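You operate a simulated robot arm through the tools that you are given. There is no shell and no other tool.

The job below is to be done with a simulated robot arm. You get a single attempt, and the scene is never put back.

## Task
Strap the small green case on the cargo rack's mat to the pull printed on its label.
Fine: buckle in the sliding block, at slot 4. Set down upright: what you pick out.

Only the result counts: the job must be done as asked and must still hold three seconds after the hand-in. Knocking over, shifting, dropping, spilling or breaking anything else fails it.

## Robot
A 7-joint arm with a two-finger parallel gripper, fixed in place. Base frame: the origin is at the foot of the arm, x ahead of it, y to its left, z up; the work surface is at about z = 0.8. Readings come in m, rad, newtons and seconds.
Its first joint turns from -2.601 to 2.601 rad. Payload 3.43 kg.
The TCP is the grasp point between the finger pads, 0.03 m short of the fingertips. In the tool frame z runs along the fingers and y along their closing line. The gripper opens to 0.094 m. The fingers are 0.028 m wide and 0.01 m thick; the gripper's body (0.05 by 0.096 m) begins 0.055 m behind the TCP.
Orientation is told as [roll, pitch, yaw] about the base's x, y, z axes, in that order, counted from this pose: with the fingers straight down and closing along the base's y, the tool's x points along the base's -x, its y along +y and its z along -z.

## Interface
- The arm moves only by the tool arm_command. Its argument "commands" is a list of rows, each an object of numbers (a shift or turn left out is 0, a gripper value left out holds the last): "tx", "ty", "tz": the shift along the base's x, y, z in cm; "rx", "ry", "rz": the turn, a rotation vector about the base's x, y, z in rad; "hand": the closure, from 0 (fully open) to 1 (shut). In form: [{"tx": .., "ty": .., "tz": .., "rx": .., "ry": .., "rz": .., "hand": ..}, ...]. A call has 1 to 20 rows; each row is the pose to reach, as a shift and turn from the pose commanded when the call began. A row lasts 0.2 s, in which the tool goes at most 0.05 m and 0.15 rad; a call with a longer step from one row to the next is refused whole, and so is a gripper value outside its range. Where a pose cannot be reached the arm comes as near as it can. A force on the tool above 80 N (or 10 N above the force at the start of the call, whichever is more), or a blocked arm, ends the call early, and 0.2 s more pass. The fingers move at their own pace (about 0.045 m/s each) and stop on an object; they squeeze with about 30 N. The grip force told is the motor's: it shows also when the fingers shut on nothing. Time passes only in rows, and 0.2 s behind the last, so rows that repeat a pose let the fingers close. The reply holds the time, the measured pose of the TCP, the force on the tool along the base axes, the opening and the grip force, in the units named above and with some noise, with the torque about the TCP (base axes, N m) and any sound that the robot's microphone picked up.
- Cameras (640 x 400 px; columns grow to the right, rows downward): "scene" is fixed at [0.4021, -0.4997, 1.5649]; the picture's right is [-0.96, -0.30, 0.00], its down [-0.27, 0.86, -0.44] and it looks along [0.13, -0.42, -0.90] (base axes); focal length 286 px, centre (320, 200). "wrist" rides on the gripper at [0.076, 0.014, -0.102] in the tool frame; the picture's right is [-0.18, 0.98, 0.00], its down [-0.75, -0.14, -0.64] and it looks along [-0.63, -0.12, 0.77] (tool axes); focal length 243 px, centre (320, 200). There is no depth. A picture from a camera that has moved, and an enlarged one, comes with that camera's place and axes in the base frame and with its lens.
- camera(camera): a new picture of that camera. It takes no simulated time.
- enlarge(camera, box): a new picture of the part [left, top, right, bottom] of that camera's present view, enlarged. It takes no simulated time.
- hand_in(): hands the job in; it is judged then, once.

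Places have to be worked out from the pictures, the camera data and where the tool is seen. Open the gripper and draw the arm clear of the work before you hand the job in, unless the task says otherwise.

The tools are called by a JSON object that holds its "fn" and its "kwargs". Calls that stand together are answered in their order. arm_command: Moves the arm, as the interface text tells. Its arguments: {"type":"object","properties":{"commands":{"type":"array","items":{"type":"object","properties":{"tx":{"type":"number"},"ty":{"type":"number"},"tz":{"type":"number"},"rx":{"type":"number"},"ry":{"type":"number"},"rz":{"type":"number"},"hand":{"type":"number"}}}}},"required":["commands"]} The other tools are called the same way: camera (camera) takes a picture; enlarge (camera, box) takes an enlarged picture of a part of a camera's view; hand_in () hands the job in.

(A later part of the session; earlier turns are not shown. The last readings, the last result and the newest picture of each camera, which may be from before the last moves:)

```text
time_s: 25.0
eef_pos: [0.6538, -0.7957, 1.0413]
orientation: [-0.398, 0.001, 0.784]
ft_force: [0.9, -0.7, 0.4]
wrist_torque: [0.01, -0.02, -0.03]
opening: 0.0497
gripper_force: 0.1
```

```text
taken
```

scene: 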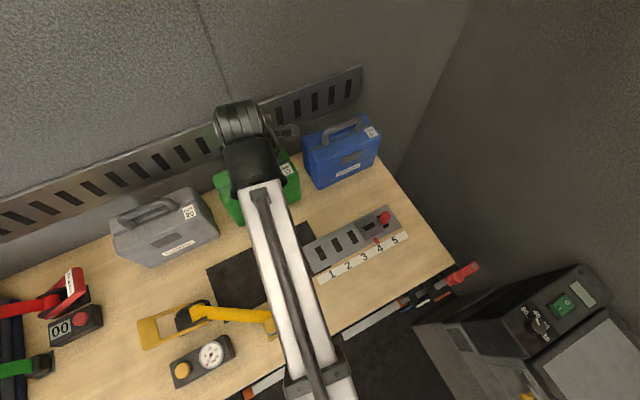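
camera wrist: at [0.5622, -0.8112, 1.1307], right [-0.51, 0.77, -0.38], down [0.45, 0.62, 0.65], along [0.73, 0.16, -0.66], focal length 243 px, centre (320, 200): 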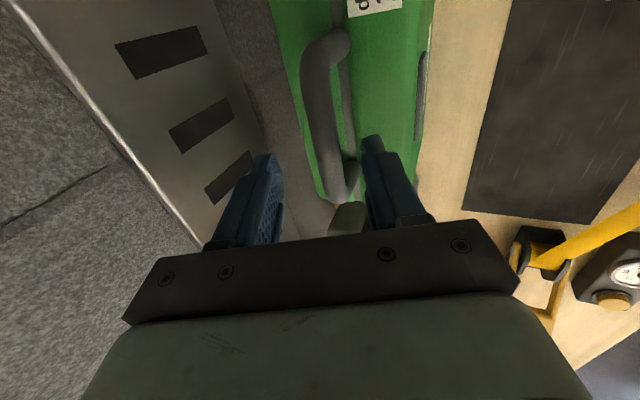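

The bar lines up with the gap between the fingers. I'll go down the rest of the tilted approach, then close on the bar.

{"fn": "arm_command", "kwargs": {"commands": [{"tx": 0.5, "ty": -0.5, "tz": -1.6}, {"tx": 1.0, "ty": -0.98, "tz": -3.3}, {"tx": 1.37, "ty": -1.33, "tz": -4.6}, {"tx": 1.37, "ty": -1.33, "tz": -4.6}]}}

{"fn": "camera", "kwargs": {"camera": "wrist"}}

```text
time_s: 26.0
eef_pos: [0.6682, -0.8087, 0.9948]
orientation: [-0.401, -0.001, 0.78]
ft_force: [0.9, -0.1, 0.0]
wrist_torque: [0.02, -0.02, 0.0]
opening: 0.0498
gripper_force: 0.0
```

```text
taken
camera wrist: at [0.576, -0.8245, 1.0847], right [-0.51, 0.77, -0.38], down [0.45, 0.62, 0.65], along [0.73, 0.16, -0.66], focal length 243 px, centre (320, 200)
```

wrist: 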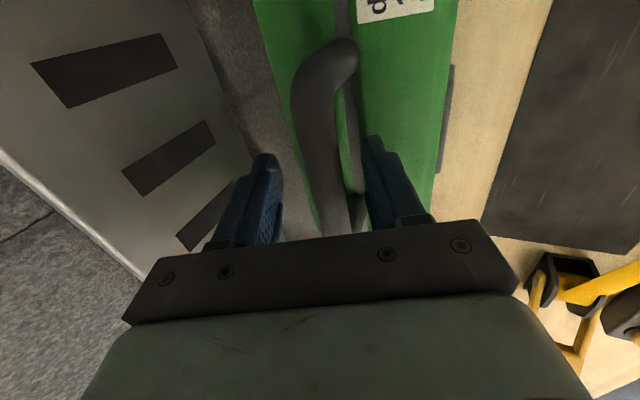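

The bar is centred between the fingers with no contact force, so I'll close.

{"fn": "arm_command", "kwargs": {"commands": [{"hand": 1}, {"hand": 1}, {"hand": 1}, {"hand": 1}, {"hand": 1}]}}

{"fn": "camera", "kwargs": {"camera": "wrist"}}

```text
time_s: 27.2
eef_pos: [0.6681, -0.81, 0.9952]
orientation: [-0.399, 0.001, 0.783]
ft_force: [-1.3, -0.5, 0.9]
wrist_torque: [0.15, -0.12, 0.07]
opening: 0.0224
gripper_force: 29.7
```

```text
taken
camera wrist: at [0.576, -0.8246, 1.0846], right [-0.51, 0.77, -0.38], down [0.45, 0.62, 0.65], along [0.73, 0.16, -0.66], focal length 243 px, centre (320, 200)
```

wrist: 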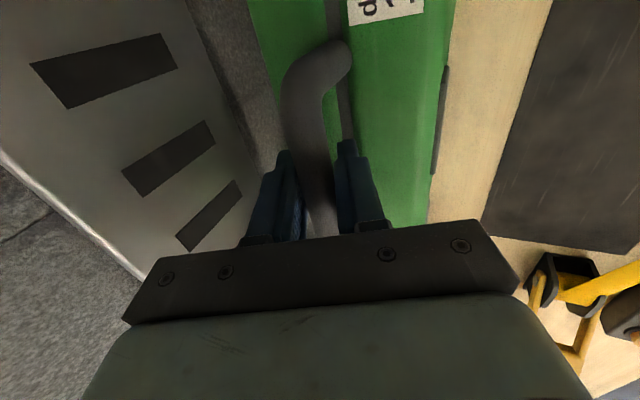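

I'm holding the bar with an opening of 22 mm. I'll lift 2 cm straight up and check the load and whether the case hangs level.

{"fn": "arm_command", "kwargs": {"commands": [{"tz": 0.7}, {"tz": 1.4}, {"tz": 2.0}, {"tz": 2.0}, {"tz": 2.0}]}}

{"fn": "camera", "kwargs": {"camera": "wrist"}}

{"fn": "enlarge", "kwargs": {"camera": "scene", "box": [170, 100, 370, 240]}}

```text
time_s: 28.4
eef_pos: [0.6684, -0.8088, 1.0147]
orientation: [-0.401, 0.0, 0.783]
ft_force: [0.7, 0.0, -4.5]
wrist_torque: [-0.02, -0.01, 0.02]
opening: 0.0219
gripper_force: 30.6
```

```text
taken
camera wrist: at [0.5762, -0.8247, 1.1044], right [-0.51, 0.77, -0.38], down [0.45, 0.62, 0.65], along [0.73, 0.16, -0.66], focal length 243 px, centre (320, 200)
```

wrist: 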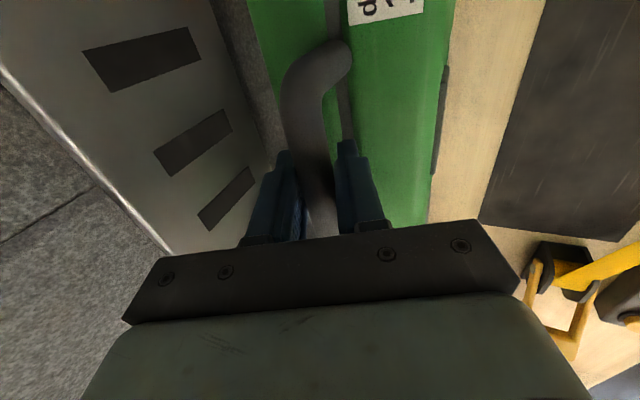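

```text
2.86 times, centred on (270, 170) of scene
camera zoom: at [0.4021, -0.4997, 1.5649], right [-0.96, -0.3, 0.0], down [-0.27, 0.86, -0.44], along [0.13, -0.42, -0.9], focal length 819 px, centre (463, 286)
```

zoom: 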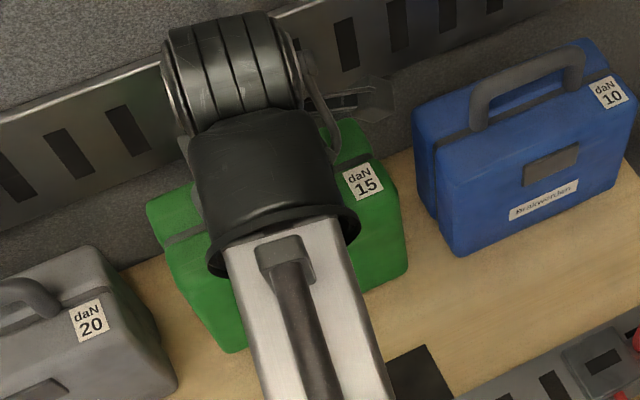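

The case is lifted (about 0.45 kg) and hangs steadily. I'll raise it another 4 cm and carry it in to the mat, aiming at s≈-0.022, n≈0.84, which clears both the rail end and the strap.

{"fn": "arm_command", "kwargs": {"commands": [{"tz": 2}, {"tz": 4}, {"tx": -1, "ty": 2.2, "tz": 4}, {"tx": -2, "ty": 4.4, "tz": 4}, {"tx": -3, "ty": 6.6, "tz": 4}, {"tx": -4, "ty": 8.9, "tz": 4}, {"tx": -5, "ty": 11.1, "tz": 4}, {"tx": -6, "ty": 13.3, "tz": 4}, {"tx": -7, "ty": 15.5, "tz": 4}, {"tx": -8, "ty": 17.7, "tz": 4}, {"tx": -9, "ty": 19.93, "tz": 4}, {"tx": -9, "ty": 19.93, "tz": 4}, {"tx": -9, "ty": 19.93, "tz": 4}]}}

{"fn": "camera", "kwargs": {"camera": "wrist"}}

{"fn": "camera", "kwargs": {"camera": "scene"}}

```text
time_s: 31.2
eef_pos: [0.5777, -0.6101, 1.0556]
orientation: [-0.399, 0.0, 0.785]
ft_force: [0.6, 0.5, -5.7]
wrist_torque: [-0.04, -0.06, -0.02]
opening: 0.0221
gripper_force: 29.9
```

```text
taken
camera wrist: at [0.486, -0.6254, 1.1448], right [-0.51, 0.77, -0.38], down [0.45, 0.62, 0.65], along [0.73, 0.16, -0.66], focal length 243 px, centre (320, 200)
```

wrist: 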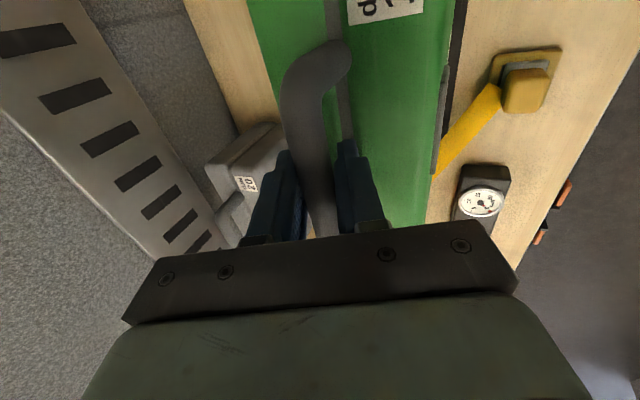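

```text
taken
```

scene: 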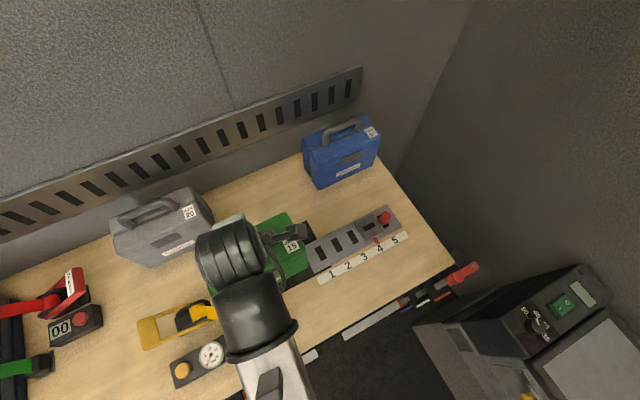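

The case hangs over the mat where I expected it. I'll lower it slowly to touch-down, watching the vertical force.

{"fn": "arm_command", "kwargs": {"commands": [{"tz": -1.5}, {"tz": -3}, {"tz": -4.2}, {"tz": -5.0}, {"tz": -5.4}, {"tz": -5.4}]}}

{"fn": "camera", "kwargs": {"camera": "scene"}}

{"fn": "camera", "kwargs": {"camera": "wrist"}}

```text
time_s: 32.6
eef_pos: [0.5783, -0.6101, 1.0014]
orientation: [-0.4, 0.001, 0.783]
ft_force: [-0.1, -0.5, -5.7]
wrist_torque: [-0.01, -0.01, 0.05]
opening: 0.0222
gripper_force: 29.9
```

```text
taken
```

scene: 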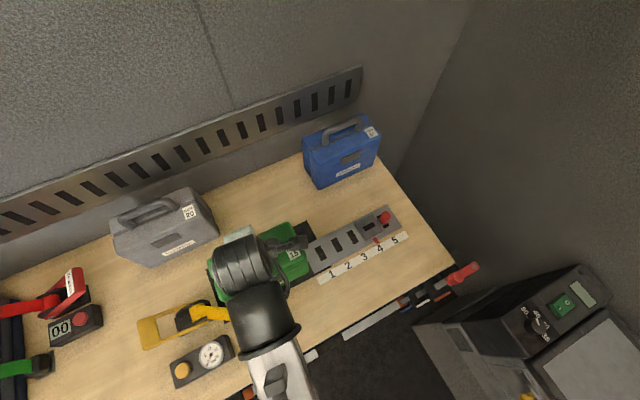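

```text
taken
camera wrist: at [0.4864, -0.6256, 1.0909], right [-0.51, 0.77, -0.38], down [0.45, 0.62, 0.65], along [0.73, 0.16, -0.66], focal length 243 px, centre (320, 200)
```

wrist: 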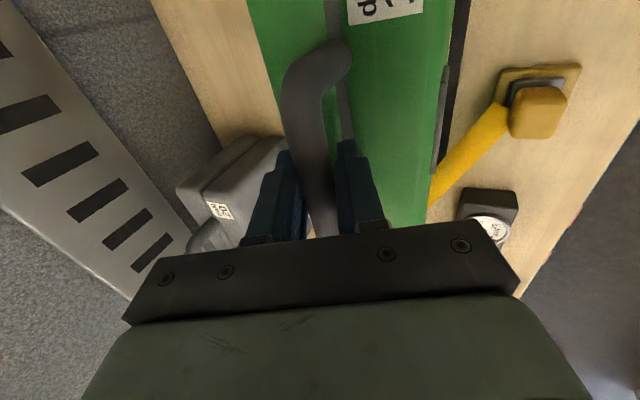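

It's still hanging (-5.7 N), a few mm above the mat. I'll lower it in millimetre steps.

{"fn": "arm_command", "kwargs": {"commands": [{"tz": -0.15}, {"tz": -0.3}, {"tz": -0.4}, {"tz": -0.4}]}}

```text
time_s: 33.6
eef_pos: [0.5788, -0.6094, 0.9976]
orientation: [-0.4, -0.001, 0.782]
ft_force: [-0.4, 0.7, -5.6]
wrist_torque: [-0.01, 0.01, -0.01]
opening: 0.022
gripper_force: 29.8
```

Not touching yet at TCP z 0.9976, so I'll go on a few more millimetres.

{"fn": "arm_command", "kwargs": {"commands": [{"tz": -0.1}, {"tz": -0.2}, {"tz": -0.3}, {"tz": -0.3}]}}

```text
time_s: 34.6
eef_pos: [0.5786, -0.6095, 0.9945]
orientation: [-0.399, 0.0, 0.783]
ft_force: [-3.6, 0.4, 5.1]
wrist_torque: [0.42, -0.39, 0.14]
opening: 0.0222
gripper_force: 30.1
```

The case touches down (force now +5 N). I'll ease up half a millimetre, open to about 5 cm and look before backing off.

{"fn": "arm_command", "kwargs": {"commands": [{"tz": 0.06}, {"tz": 0.06, "hand": 0.8}, {"tz": 0.06, "hand": 0.6}, {"tz": 0.06, "hand": 0.47}, {"tz": 0.06, "hand": 0.47}, {"tz": 0.06, "hand": 0.47}]}}

{"fn": "camera", "kwargs": {"camera": "wrist"}}

```text
time_s: 36.0
eef_pos: [0.5778, -0.6092, 0.9948]
orientation: [-0.399, 0.001, 0.784]
ft_force: [0.2, -0.4, -0.4]
wrist_torque: [0.0, 0.0, -0.03]
opening: 0.0499
gripper_force: 0.1
```

```text
taken
camera wrist: at [0.486, -0.6255, 1.0845], right [-0.51, 0.77, -0.38], down [0.45, 0.62, 0.65], along [0.73, 0.16, -0.66], focal length 243 px, centre (320, 200)
```

wrist: 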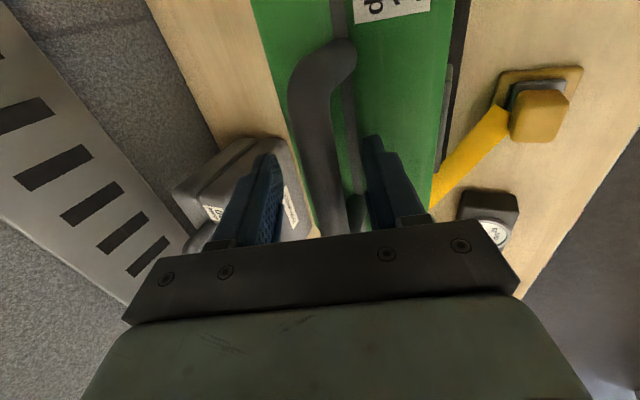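

It's released cleanly. I'll back out along the finger direction and then rise, to inspect the placement.

{"fn": "arm_command", "kwargs": {"commands": [{"tx": -0.55, "ty": 0.55, "tz": 1.84}, {"tx": -1.38, "ty": 1.38, "tz": 4.6}, {"tx": -2.2, "ty": 2.2, "tz": 8}, {"tx": -2.8, "ty": 2.8, "tz": 12}, {"tx": -2.8, "ty": 2.8, "tz": 15}, {"tx": -2.8, "ty": 2.8, "tz": 15}]}}

{"fn": "camera", "kwargs": {"camera": "wrist"}}

{"fn": "camera", "kwargs": {"camera": "scene"}}

```text
time_s: 37.4
eef_pos: [0.5503, -0.5816, 1.1452]
orientation: [-0.4, 0.001, 0.783]
ft_force: [0.0, 0.2, 0.0]
wrist_torque: [-0.03, -0.02, 0.01]
opening: 0.0499
gripper_force: 0.0
```

```text
taken
camera wrist: at [0.4584, -0.5977, 1.2355], right [-0.51, 0.77, -0.38], down [0.45, 0.62, 0.65], along [0.73, 0.16, -0.66], focal length 243 px, centre (320, 200)
```

wrist: 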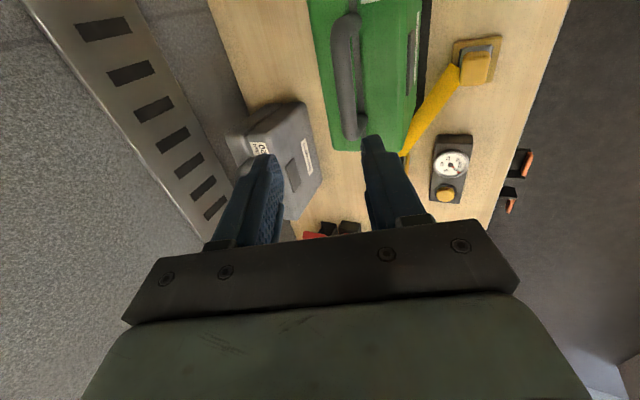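

```text
taken
```

scene: 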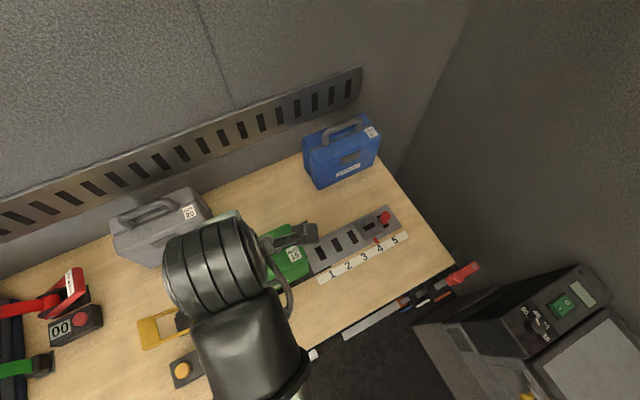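

The case stands upright on the mat. I'll straighten the tool and shift toward the buckle at (0.511,-0.498), still high.

{"fn": "arm_command", "kwargs": {"commands": [{"tx": -0.5, "ty": 1, "rx": 0.095, "ry": 0.095, "hand": 0.36}, {"tx": -1, "ty": 2, "rx": 0.19, "ry": 0.19, "hand": 0.36}, {"tx": -2, "ty": 4, "rx": 0.283, "ry": 0.283, "hand": 0.36}, {"tx": -3, "ty": 6, "tz": -2, "rx": 0.283, "ry": 0.283, "hand": 0.36}, {"tx": -3.9, "ty": 8.3, "tz": -4, "rx": 0.283, "ry": 0.283, "hand": 0.36}, {"tx": -3.9, "ty": 8.3, "tz": -4, "rx": 0.283, "ry": 0.283, "hand": 0.36}]}}

{"fn": "camera", "kwargs": {"camera": "wrist"}}

{"fn": "camera", "kwargs": {"camera": "scene"}}

```text
time_s: 38.8
eef_pos: [0.5123, -0.4984, 1.1036]
orientation: [0.001, 0.001, 0.784]
ft_force: [-0.5, 0.3, -0.4]
wrist_torque: [0.01, 0.01, 0.01]
opening: 0.0599
gripper_force: 0.1
```

```text
taken
camera wrist: at [0.4466, -0.5415, 1.2077], right [-0.56, 0.83, 0.0], down [0.63, 0.43, 0.64], along [0.53, 0.36, -0.77], focal length 243 px, centre (320, 200)
```

wrist: 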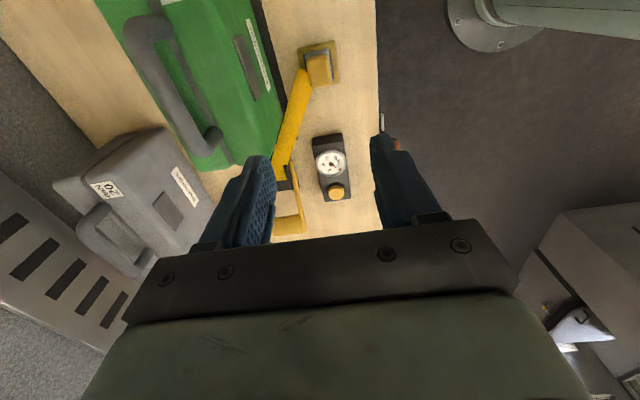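

```text
taken
```

scene: 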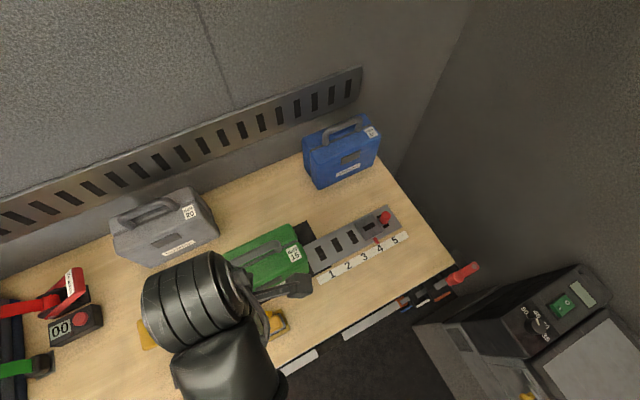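

{"fn": "enlarge", "kwargs": {"camera": "wrist", "box": [260, 20, 380, 110]}}

{"fn": "enlarge", "kwargs": {"camera": "scene", "box": [210, 200, 330, 340]}}

```text
4.44 times, centred on (320, 65) of wrist
camera zoom: at [0.4466, -0.5415, 1.2077], right [-0.56, 0.83, 0.0], down [0.63, 0.43, 0.64], along [0.53, 0.36, -0.77], focal length 1078 px, centre (320, 800)
```

zoom: 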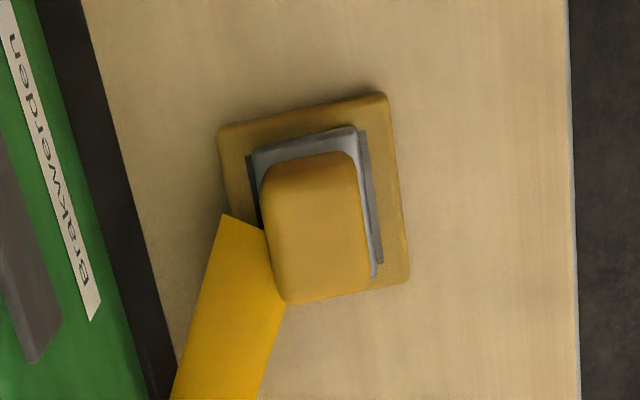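

```text
2.86 times, centred on (270, 270) of scene
camera zoom: at [0.4021, -0.4997, 1.5649], right [-0.96, -0.3, 0.0], down [-0.27, 0.86, -0.44], along [0.13, -0.42, -0.9], focal length 819 px, centre (463, 0)
```

zoom: 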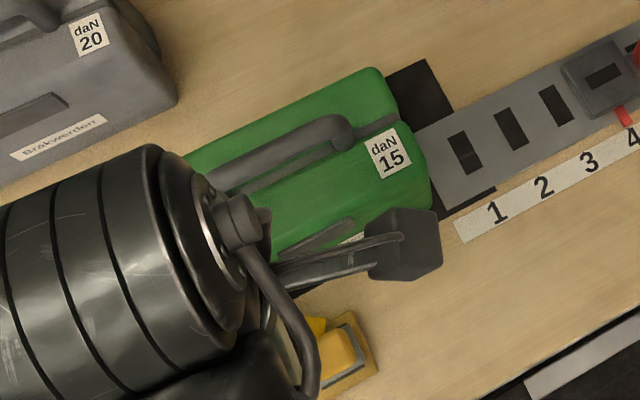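

The buckle head is about 3.6 cm wide across n, with the strap leaving on its far/mat side. I'll go lower over it and look again before gripping.

{"fn": "arm_command", "kwargs": {"commands": [{"tz": -4, "hand": 0.25}, {"tz": -8, "hand": 0.25}, {"tz": -12, "hand": 0.25}, {"tz": -15, "hand": 0.25}, {"tz": -15, "hand": 0.25}]}}

{"fn": "camera", "kwargs": {"camera": "wrist"}}

{"fn": "enlarge", "kwargs": {"camera": "wrist", "box": [230, 40, 430, 200]}}

{"fn": "camera", "kwargs": {"camera": "scene"}}

```text
time_s: 40.0
eef_pos: [0.511, -0.4989, 0.9544]
orientation: [0.0, 0.002, 0.783]
ft_force: [-0.8, 0.5, -0.6]
wrist_torque: [0.01, 0.04, 0.03]
opening: 0.0703
gripper_force: 0.1
```

```text
taken
camera wrist: at [0.4468, -0.5421, 1.0581], right [-0.56, 0.83, 0.0], down [0.63, 0.43, 0.64], along [0.53, 0.36, -0.77], focal length 243 px, centre (320, 200)
```

wrist: 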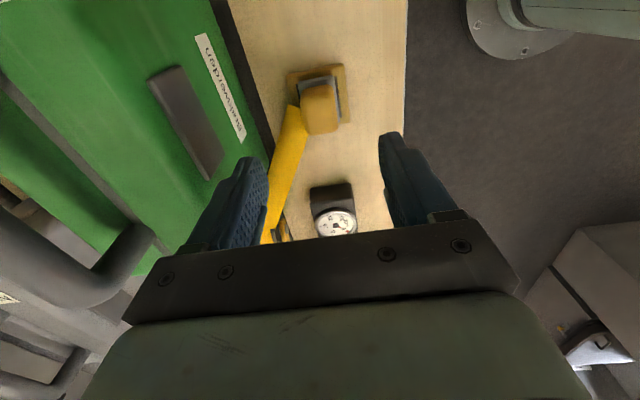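

```text
2.50 times, centred on (330, 120) of wrist
camera zoom: at [0.4468, -0.5421, 1.0581], right [-0.56, 0.83, 0.0], down [0.63, 0.43, 0.64], along [0.53, 0.36, -0.77], focal length 606 px, centre (295, 400)
```

zoom: 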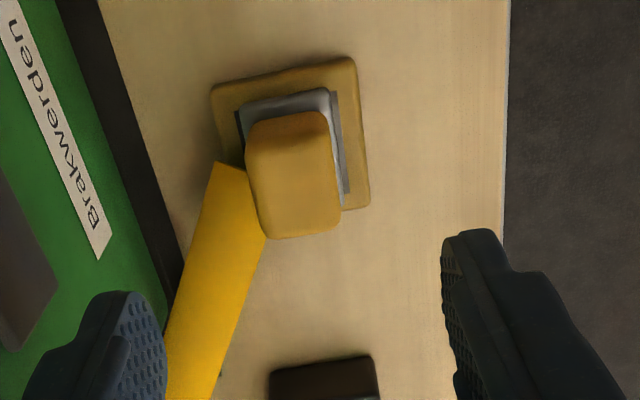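

```text
taken
```

scene: 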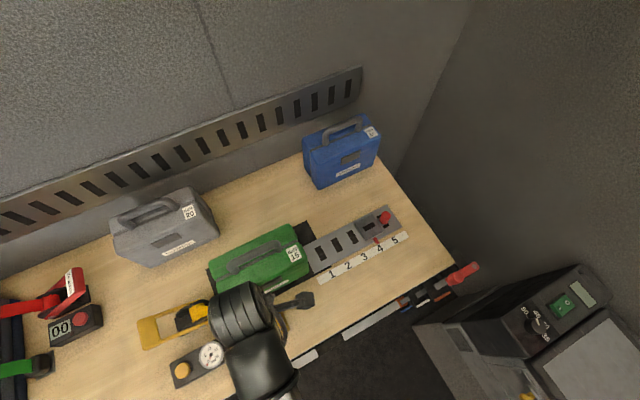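

The head top is at z≈0.85, centred on about (0.5115,-0.4975). I'll lower the open fingers around it to TCP z≈0.852, watching the force because the strap is on one side.

{"fn": "arm_command", "kwargs": {"commands": [{"tx": 0.05, "ty": 0.13, "tz": -3}, {"tx": 0.05, "ty": 0.13, "tz": -6}, {"tx": 0.05, "ty": 0.13, "tz": -8}, {"tx": 0.05, "ty": 0.13, "tz": -9.2}, {"tx": 0.05, "ty": 0.13, "tz": -10.2}, {"tx": 0.05, "ty": 0.13, "tz": -10.2}]}}

{"fn": "camera", "kwargs": {"camera": "wrist"}}

{"fn": "enlarge", "kwargs": {"camera": "wrist", "box": [200, 100, 440, 250]}}

```text
time_s: 41.4
eef_pos: [0.5112, -0.4977, 0.8522]
orientation: [0.001, 0.001, 0.784]
ft_force: [0.6, 0.2, 0.3]
wrist_torque: [0.0, -0.02, 0.0]
opening: 0.0704
gripper_force: 0.1
```

```text
taken
camera wrist: at [0.447, -0.5407, 0.9558], right [-0.56, 0.83, 0.0], down [0.63, 0.43, 0.64], along [0.53, 0.36, -0.77], focal length 243 px, centre (320, 200)
```

wrist: 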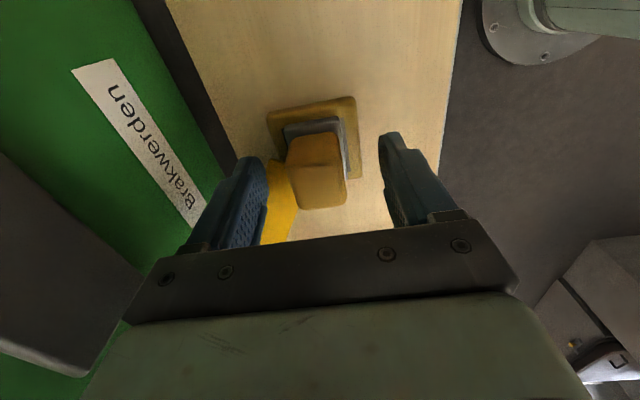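

```text
2.67 times, centred on (320, 175) of wrist
camera zoom: at [0.447, -0.5407, 0.9558], right [-0.56, 0.83, 0.0], down [0.63, 0.43, 0.64], along [0.53, 0.36, -0.77], focal length 647 px, centre (320, 267)
```

zoom: 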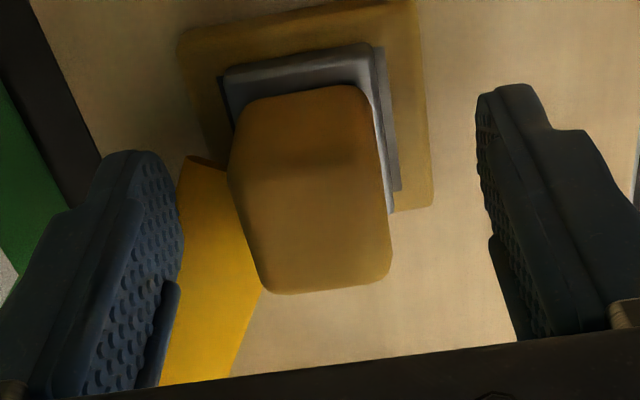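

The head (z≈0.814–0.85) is centred between the fingers. I'll lower another 5 mm and close on it.

{"fn": "arm_command", "kwargs": {"commands": [{"tz": -0.5}, {"tz": -0.5}, {"tz": -0.5, "hand": 1}, {"tz": -0.5, "hand": 1}, {"tz": -0.5, "hand": 1}, {"tz": -0.5, "hand": 1}, {"tz": -0.5, "hand": 1}]}}

{"fn": "camera", "kwargs": {"camera": "wrist"}}

```text
time_s: 43.0
eef_pos: [0.5111, -0.498, 0.8468]
orientation: [0.002, -0.001, 0.783]
ft_force: [-0.5, -0.2, -0.4]
wrist_torque: [0.01, -0.01, 0.0]
opening: 0.0339
gripper_force: 29.6
heard: snap
```

```text
taken
camera wrist: at [0.4471, -0.5407, 0.9511], right [-0.56, 0.83, 0.0], down [0.63, 0.43, 0.64], along [0.53, 0.36, -0.77], focal length 243 px, centre (320, 200)
```

wrist: 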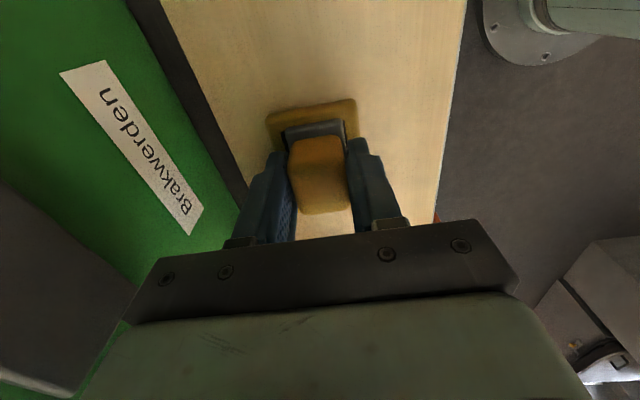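

I'm gripping the head at 34 mm and heard a snap, which may be the buckle freeing from its dock. I'll look around before lifting.

{"fn": "camera", "kwargs": {"camera": "scene"}}

{"fn": "enlarge", "kwargs": {"camera": "scene", "box": [120, 200, 340, 400]}}

{"fn": "enlarge", "kwargs": {"camera": "wrist", "box": [200, 80, 440, 250]}}

```text
taken
```

scene: 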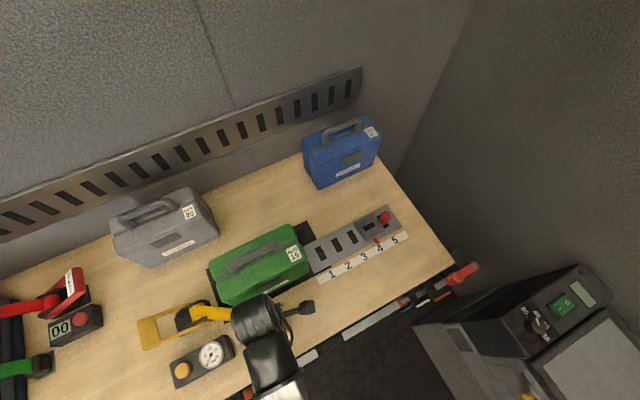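

```text
2.00 times, centred on (230, 300) of scene
camera zoom: at [0.4021, -0.4997, 1.5649], right [-0.96, -0.3, 0.0], down [-0.27, 0.86, -0.44], along [0.13, -0.42, -0.9], focal length 573 px, centre (500, 0)
```

zoom: 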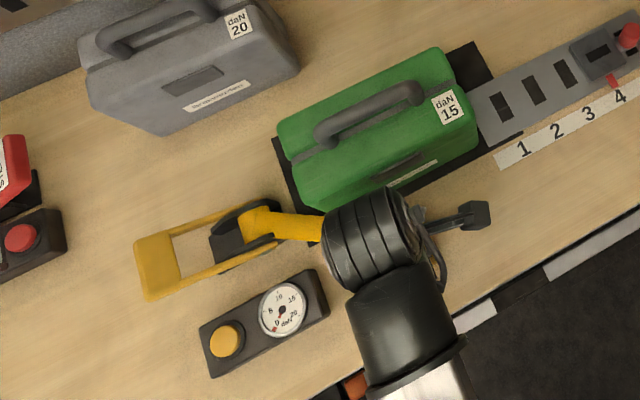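

```text
2.35 times, centred on (320, 165) of wrist
camera zoom: at [0.4471, -0.5407, 0.9511], right [-0.56, 0.83, 0.0], down [0.63, 0.43, 0.64], along [0.53, 0.36, -0.77], focal length 571 px, centre (320, 282)
```

zoom: 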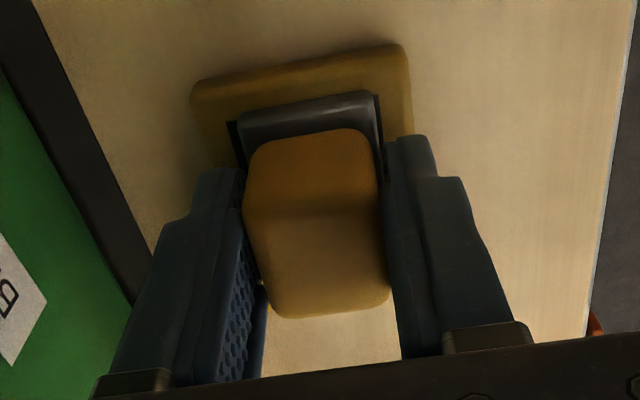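

The strap is still attached and the case stands squarely on the mat. I'll lift the buckle slowly a few cm to check that it comes free.

{"fn": "arm_command", "kwargs": {"commands": [{"tz": 0.5}, {"tz": 1.2}, {"tz": 2.2}, {"tz": 3.5}, {"tz": 5}, {"tz": 5}]}}

{"fn": "camera", "kwargs": {"camera": "wrist"}}

{"fn": "enlarge", "kwargs": {"camera": "scene", "box": [120, 200, 340, 400]}}

```text
time_s: 44.4
eef_pos: [0.5111, -0.4983, 0.8978]
orientation: [0.001, 0.002, 0.784]
ft_force: [0.5, 0.4, -1.3]
wrist_torque: [-0.02, 0.02, 0.0]
opening: 0.0339
gripper_force: 30.5
```

```text
taken
camera wrist: at [0.4471, -0.5402, 1.0017], right [-0.56, 0.83, 0.0], down [0.63, 0.43, 0.64], along [0.53, 0.36, -0.77], focal length 243 px, centre (320, 200)
```

wrist: 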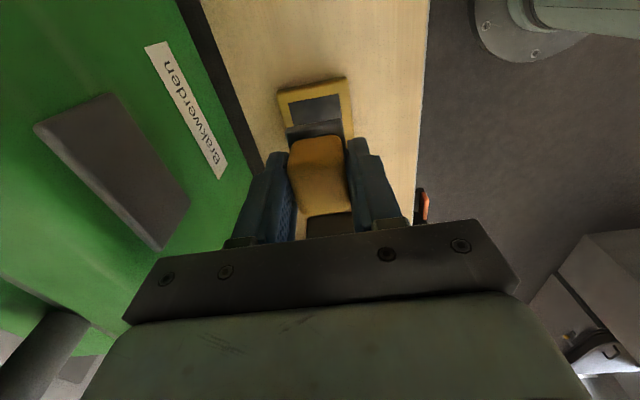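

```text
2.00 times, centred on (230, 300) of scene
camera zoom: at [0.4021, -0.4997, 1.5649], right [-0.96, -0.3, 0.0], down [-0.27, 0.86, -0.44], along [0.13, -0.42, -0.9], focal length 573 px, centre (500, 0)
```

zoom: 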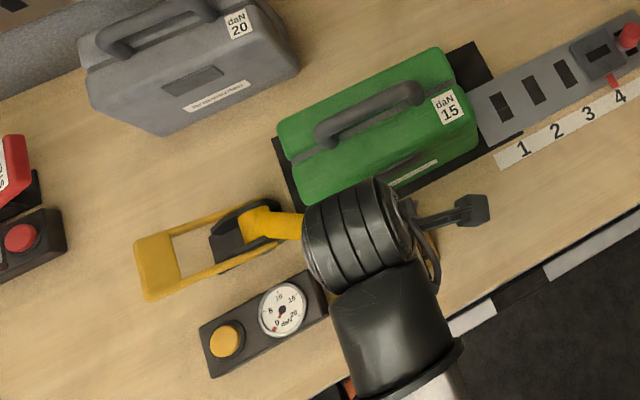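

The buckle is free with only about 1 N of load. I'll look at the dock recess to learn how the tongue sits relative to my grip.

{"fn": "enlarge", "kwargs": {"camera": "wrist", "box": [260, 60, 380, 220]}}

```text
2.50 times, centred on (320, 140) of wrist
camera zoom: at [0.4471, -0.5402, 1.0017], right [-0.56, 0.83, 0.0], down [0.63, 0.43, 0.64], along [0.53, 0.36, -0.77], focal length 606 px, centre (320, 350)
```

zoom: 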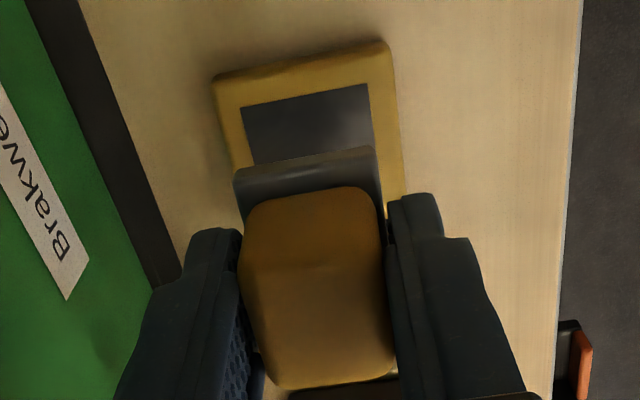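

The buckle is a head on a grey plate that sat in the dock's recess. I'll lift it to z≈1.10, carry it over the top of the case at n≈0.82, then along to above the block.

{"fn": "arm_command", "kwargs": {"commands": [{"tz": 4}, {"tz": 8}, {"tz": 12}, {"tz": 16}, {"tz": 20}, {"tx": 2.5, "ty": -2.5, "tz": 20}, {"tx": 5, "ty": -5, "tz": 20}, {"tx": 7.4, "ty": -7.4, "tz": 20}, {"tx": 7.4, "ty": -7.4, "tz": 20}]}}

{"fn": "camera", "kwargs": {"camera": "wrist"}}

{"fn": "camera", "kwargs": {"camera": "scene"}}

```text
time_s: 46.4
eef_pos: [0.5852, -0.572, 1.0989]
orientation: [0.0, -0.002, 0.782]
ft_force: [0.3, 0.3, -0.5]
wrist_torque: [0.0, 0.01, 0.01]
opening: 0.0338
gripper_force: 30.1
```

```text
taken
camera wrist: at [0.5213, -0.6147, 1.2016], right [-0.56, 0.83, 0.0], down [0.63, 0.43, 0.64], along [0.53, 0.36, -0.77], focal length 243 px, centre (320, 200)
```

wrist: 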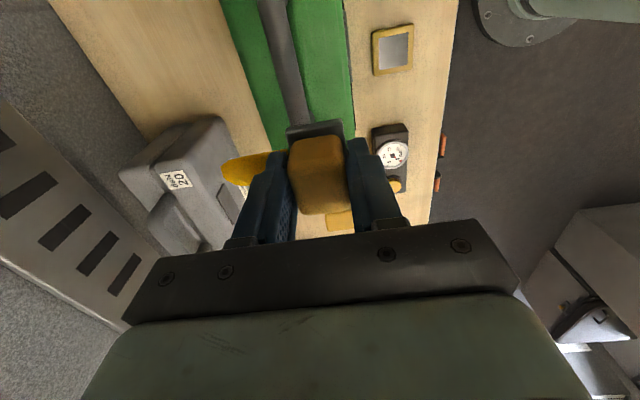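

```text
taken
```

scene: 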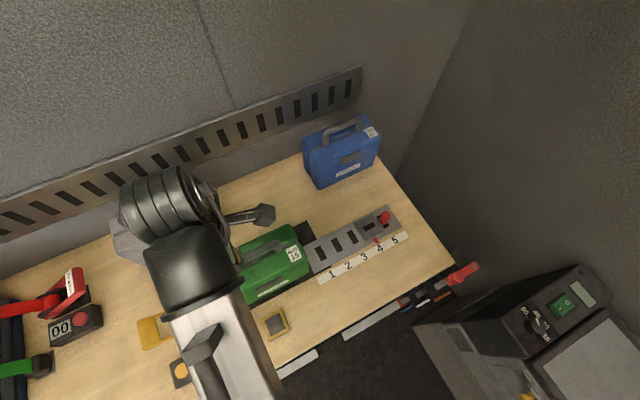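

The buckle and strap follow over the case. Now I'll move along the rail direction to above the block at slot 4.

{"fn": "arm_command", "kwargs": {"commands": [{"tx": -2.9, "ty": -2.9}, {"tx": -5.8, "ty": -5.8}, {"tx": -8.7, "ty": -8.7}, {"tx": -11.6, "ty": -11.6}, {"tx": -14.5, "ty": -14.5}, {"tx": -17.4, "ty": -17.4}, {"tx": -20.3, "ty": -20.3}, {"tx": -23.3, "ty": -23.3}, {"tx": -23.3, "ty": -23.3}]}}

{"fn": "camera", "kwargs": {"camera": "wrist"}}

{"fn": "camera", "kwargs": {"camera": "scene"}}

```text
time_s: 48.4
eef_pos: [0.3509, -0.8043, 1.0966]
orientation: [0.002, 0.0, 0.786]
ft_force: [-0.2, -0.3, -0.5]
wrist_torque: [0.0, 0.0, 0.02]
opening: 0.0338
gripper_force: 29.8
```

```text
taken
camera wrist: at [0.2874, -0.8483, 1.2013], right [-0.56, 0.83, 0.0], down [0.63, 0.43, 0.64], along [0.53, 0.36, -0.77], focal length 243 px, centre (320, 200)
```

wrist: 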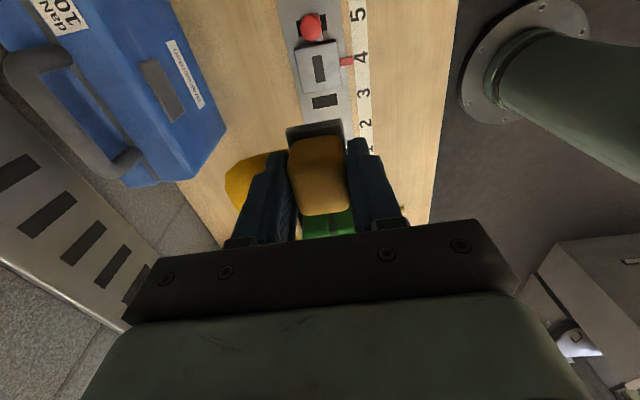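

```text
taken
```

scene: 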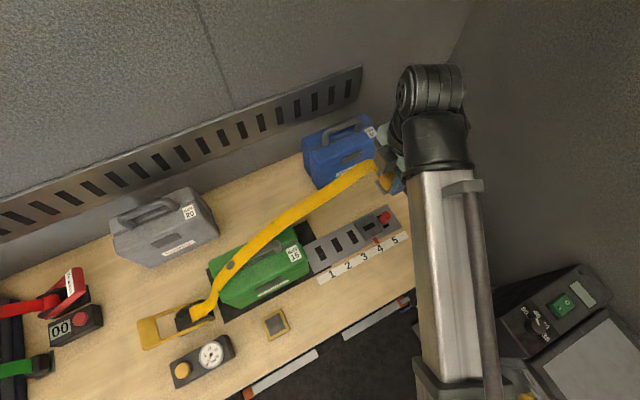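

The strap arcs neatly from the ratchet over the case to the gripper. The slot is almost straight below the TCP. I'll descend to z≈0.95 and check the alignment again.

{"fn": "arm_command", "kwargs": {"commands": [{"tz": -4}, {"tz": -8}, {"tz": -12}, {"tz": -14.6}, {"tz": -14.6}]}}

{"fn": "camera", "kwargs": {"camera": "wrist"}}

{"fn": "enlarge", "kwargs": {"camera": "wrist", "box": [240, 20, 400, 140]}}

{"fn": "enlarge", "kwargs": {"camera": "scene", "box": [290, 150, 450, 290]}}

```text
time_s: 49.6
eef_pos: [0.3529, -0.8051, 0.952]
orientation: [0.0, 0.001, 0.785]
ft_force: [0.2, -0.1, -0.8]
wrist_torque: [0.03, 0.03, 0.01]
opening: 0.0338
gripper_force: 30.0
```

```text
taken
camera wrist: at [0.2886, -0.8473, 1.0548], right [-0.56, 0.83, 0.0], down [0.63, 0.43, 0.64], along [0.53, 0.36, -0.77], focal length 243 px, centre (320, 200)
```

wrist: 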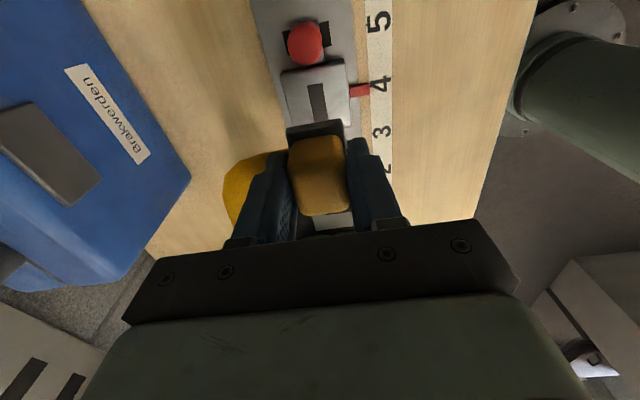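

```text
3.33 times, centred on (320, 80) of wrist
camera zoom: at [0.2886, -0.8473, 1.0548], right [-0.56, 0.83, 0.0], down [0.63, 0.43, 0.64], along [0.53, 0.36, -0.77], focal length 809 px, centre (320, 600)
```

zoom: 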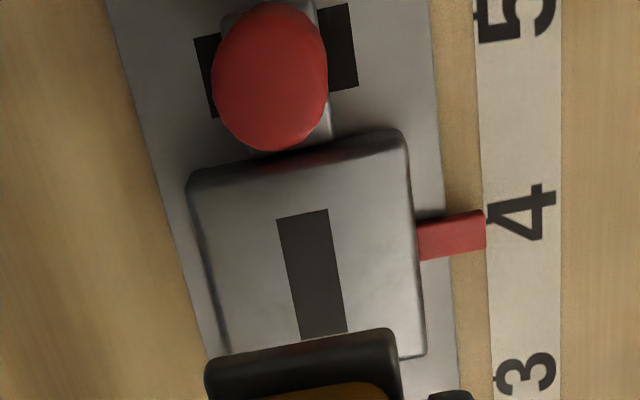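

```text
2.86 times, centred on (370, 220) of scene
camera zoom: at [0.4021, -0.4997, 1.5649], right [-0.96, -0.3, 0.0], down [-0.27, 0.86, -0.44], along [0.13, -0.42, -0.9], focal length 819 px, centre (177, 143)
```

zoom: 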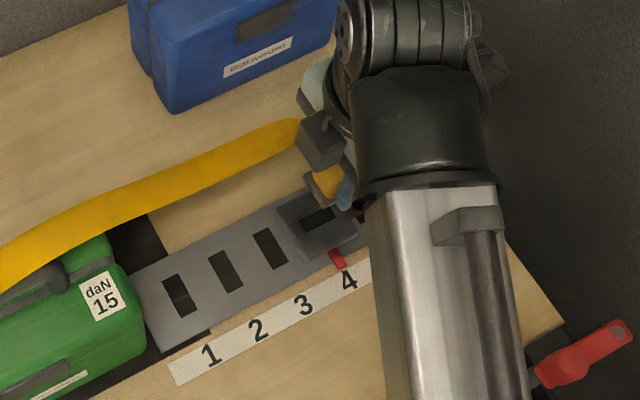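

The slot looks about 2 mm off the TCP axis. I'll measure the empty dock precisely to learn the tongue's offset from my grip.

{"fn": "enlarge", "kwargs": {"camera": "scene", "box": [250, 300, 302, 348]}}

{"fn": "enlarge", "kwargs": {"camera": "scene", "box": [340, 190, 420, 250]}}

{"fn": "enlarge", "kwargs": {"camera": "wrist", "box": [260, 100, 380, 230]}}

```text
8.33 times, centred on (276, 324) of scene
camera zoom: at [0.4021, -0.4997, 1.5649], right [-0.96, -0.3, 0.0], down [-0.27, 0.86, -0.44], along [0.13, -0.42, -0.9], focal length 2388 px, centre (687, -833)
```

zoom: 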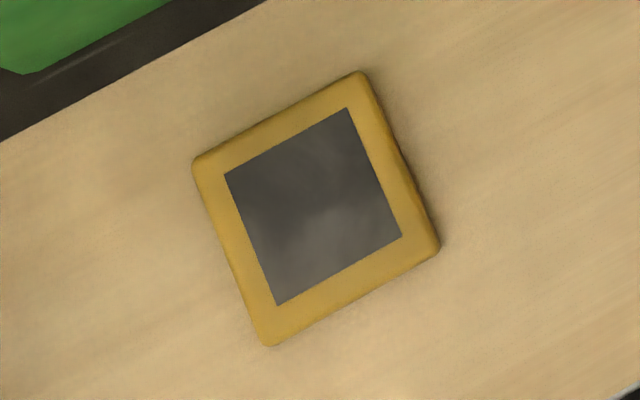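

```text
6.67 times, centred on (380, 220) of scene
camera zoom: at [0.4021, -0.4997, 1.5649], right [-0.96, -0.3, 0.0], down [-0.27, 0.86, -0.44], along [0.13, -0.42, -0.9], focal length 1910 px, centre (-80, 67)
```

zoom: 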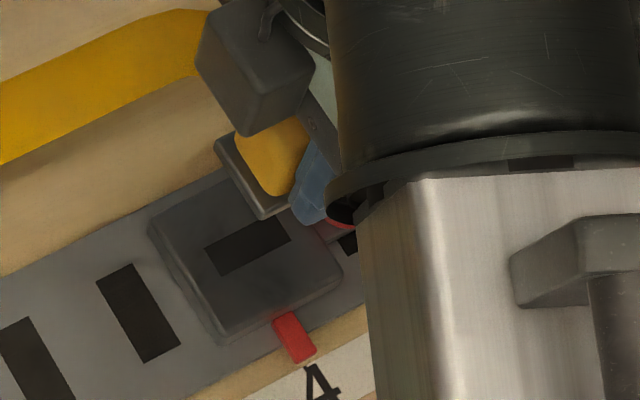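

```text
3.08 times, centred on (320, 165) of wrist
camera zoom: at [0.2886, -0.8473, 1.0548], right [-0.56, 0.83, 0.0], down [0.63, 0.43, 0.64], along [0.53, 0.36, -0.77], focal length 746 px, centre (320, 308)
```

zoom: 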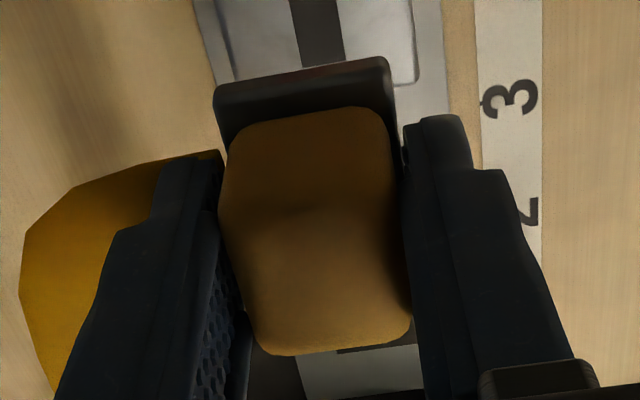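

The dock and slot measurements put the target TCP at about s=-0.3225, n=0.8195. I'll shift those couple of millimetres while lowering to z≈0.89, and check from the scene camera.

{"fn": "arm_command", "kwargs": {"commands": [{"tx": -0.15, "ty": -0.25, "tz": -2}, {"tx": -0.15, "ty": -0.25, "tz": -4}, {"tx": -0.15, "ty": -0.25, "tz": -5.8}, {"tx": -0.15, "ty": -0.25, "tz": -5.8}]}}

{"fn": "enlarge", "kwargs": {"camera": "scene", "box": [340, 190, 420, 250]}}

{"fn": "enlarge", "kwargs": {"camera": "wrist", "box": [240, 60, 400, 200]}}

```text
time_s: 50.6
eef_pos: [0.3516, -0.8082, 0.8946]
orientation: [0.0, -0.001, 0.784]
ft_force: [-0.7, 0.6, -1.3]
wrist_torque: [0.03, 0.02, -0.03]
opening: 0.0336
gripper_force: 30.3
```

```text
6.67 times, centred on (380, 220) of scene
camera zoom: at [0.4021, -0.4997, 1.5649], right [-0.96, -0.3, 0.0], down [-0.27, 0.86, -0.44], along [0.13, -0.42, -0.9], focal length 1910 px, centre (-80, 67)
```

zoom: 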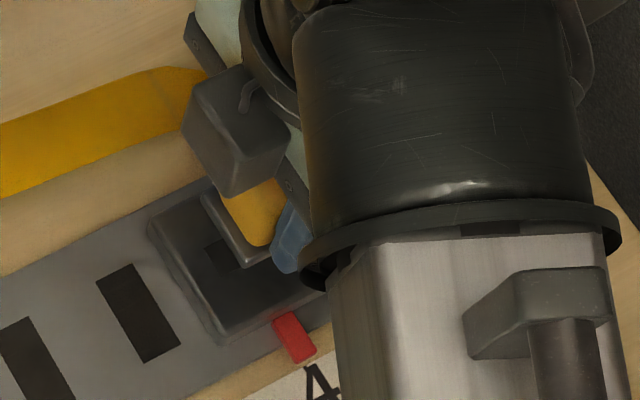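

```text
2.86 times, centred on (320, 130) of wrist
camera zoom: at [0.2866, -0.8503, 0.9977], right [-0.56, 0.83, 0.0], down [0.63, 0.43, 0.64], along [0.53, 0.36, -0.77], focal length 693 px, centre (320, 400)
```

zoom: 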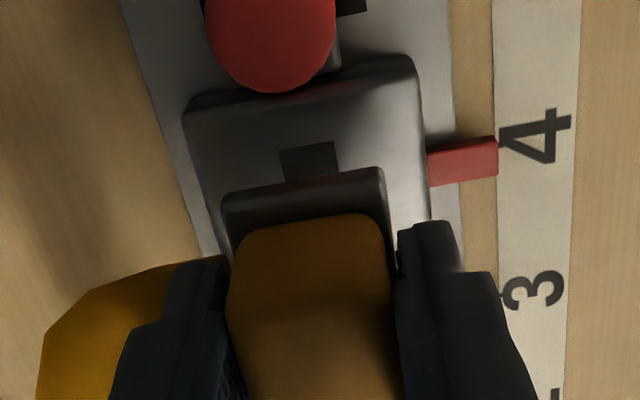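

The plate is laterally centred over the block. I'll lower gently in small steps to feel for the slot.

{"fn": "arm_command", "kwargs": {"commands": [{"tz": -0.5}, {"tz": -1.0}, {"tz": -1.5}, {"tz": -1.5}]}}

```text
time_s: 51.6
eef_pos: [0.3522, -0.8072, 0.8801]
orientation: [0.001, -0.001, 0.783]
ft_force: [0.6, -0.1, -0.6]
wrist_torque: [-0.02, -0.01, -0.03]
opening: 0.0337
gripper_force: 29.7
```

No contact yet at z 0.880. I'll go on down in small steps.

{"fn": "arm_command", "kwargs": {"commands": [{"tz": -0.4}, {"tz": -0.8}, {"tz": -1.0}, {"tz": -1.0}]}}

{"fn": "enlarge", "kwargs": {"camera": "wrist", "box": [240, 60, 400, 200]}}

{"fn": "enlarge", "kwargs": {"camera": "scene", "box": [340, 190, 420, 250]}}

```text
time_s: 52.6
eef_pos: [0.3513, -0.8075, 0.8691]
orientation: [0.0, 0.0, 0.783]
ft_force: [0.8, -0.5, -0.6]
wrist_torque: [-0.01, 0.0, -0.03]
opening: 0.0341
gripper_force: 30.2
```

```text
2.86 times, centred on (320, 130) of wrist
camera zoom: at [0.2863, -0.85, 0.9723], right [-0.56, 0.83, 0.0], down [0.63, 0.43, 0.64], along [0.53, 0.36, -0.77], focal length 693 px, centre (320, 400)
```

zoom: 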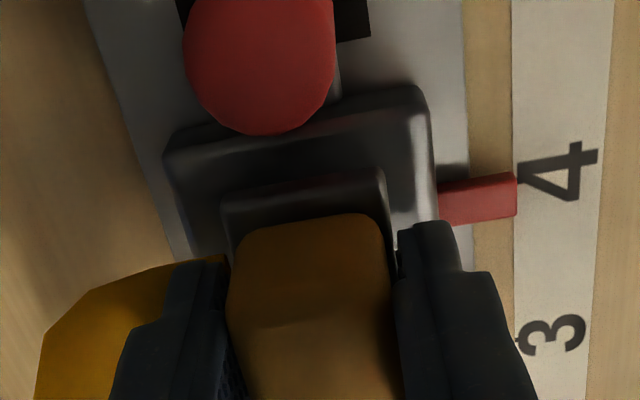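

```text
6.67 times, centred on (380, 220) of scene
camera zoom: at [0.4021, -0.4997, 1.5649], right [-0.96, -0.3, 0.0], down [-0.27, 0.86, -0.44], along [0.13, -0.42, -0.9], focal length 1910 px, centre (-80, 67)
```

zoom: 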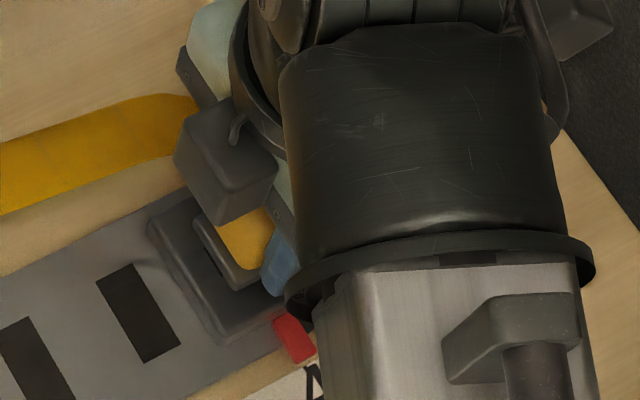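

{"fn": "arm_command", "kwargs": {"commands": [{"tz": -0.3}, {"tz": -0.6}, {"tz": -0.8}, {"tz": -0.8}]}}

```text
time_s: 53.6
eef_pos: [0.3514, -0.8074, 0.8618]
orientation: [-0.001, -0.002, 0.784]
ft_force: [0.0, -0.1, -0.4]
wrist_torque: [-0.05, -0.01, 0.0]
opening: 0.0341
gripper_force: 29.9
```

Still free at z 0.862. I'll continue in finer steps and watch for force or a click.

{"fn": "arm_command", "kwargs": {"commands": [{"tz": -0.2}, {"tz": -0.4}, {"tz": -0.6}, {"tz": -0.6}]}}

{"fn": "enlarge", "kwargs": {"camera": "wrist", "box": [240, 80, 400, 220]}}

```text
time_s: 54.6
eef_pos: [0.3522, -0.8067, 0.8563]
orientation: [-0.003, 0.001, 0.785]
ft_force: [11.2, -8.3, 25.3]
wrist_torque: [-0.03, -0.03, -0.07]
opening: 0.0341
gripper_force: 29.7
heard: snap
```

```text
2.86 times, centred on (320, 150) of wrist
camera zoom: at [0.2873, -0.8501, 0.9598], right [-0.56, 0.83, 0.0], down [0.63, 0.43, 0.64], along [0.53, 0.36, -0.77], focal length 693 px, centre (320, 343)
```

zoom: 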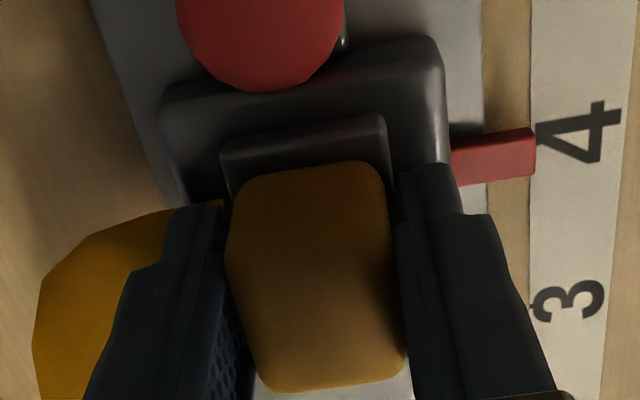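

I heard a snap at contact (25 N), so the buckle should be latched. I'll relax the load, open the fingers and rise a little to check that it stays.

{"fn": "arm_command", "kwargs": {"commands": [{"tz": 0.1}, {"tz": 0.15}, {"tz": 0.15, "hand": 0.25}, {"tz": 0.15, "hand": 0.25}, {"tz": 0.15, "hand": 0.25}, {"tz": 0.15, "hand": 0.25}, {"tz": 3, "hand": 0.25}, {"tz": 6, "hand": 0.25}, {"tz": 10, "hand": 0.25}, {"tz": 14, "hand": 0.25}, {"tz": 14, "hand": 0.25}]}}

{"fn": "camera", "kwargs": {"camera": "wrist"}}

{"fn": "camera", "kwargs": {"camera": "scene"}}

```text
time_s: 57.0
eef_pos: [0.35, -0.8079, 0.9947]
orientation: [0.002, 0.0, 0.783]
ft_force: [0.5, 0.3, 1.1]
wrist_torque: [-0.04, 0.02, 0.01]
opening: 0.0704
gripper_force: 0.0
heard: snap
```

```text
taken
camera wrist: at [0.2861, -0.8504, 1.0988], right [-0.56, 0.83, 0.0], down [0.63, 0.43, 0.64], along [0.53, 0.36, -0.77], focal length 243 px, centre (320, 200)
```

wrist: 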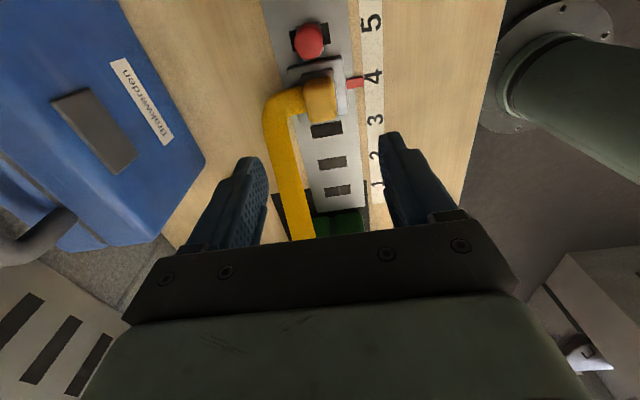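

```text
taken
```

scene: 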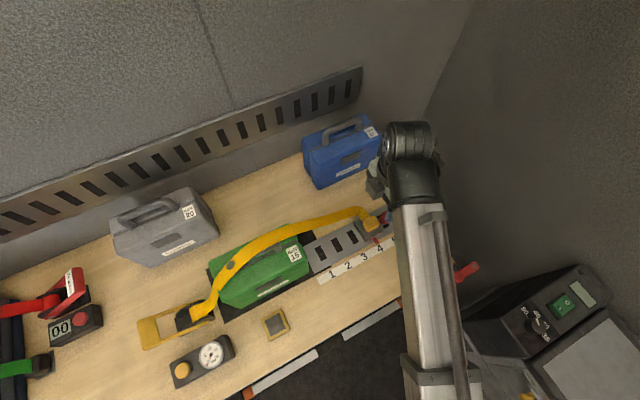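

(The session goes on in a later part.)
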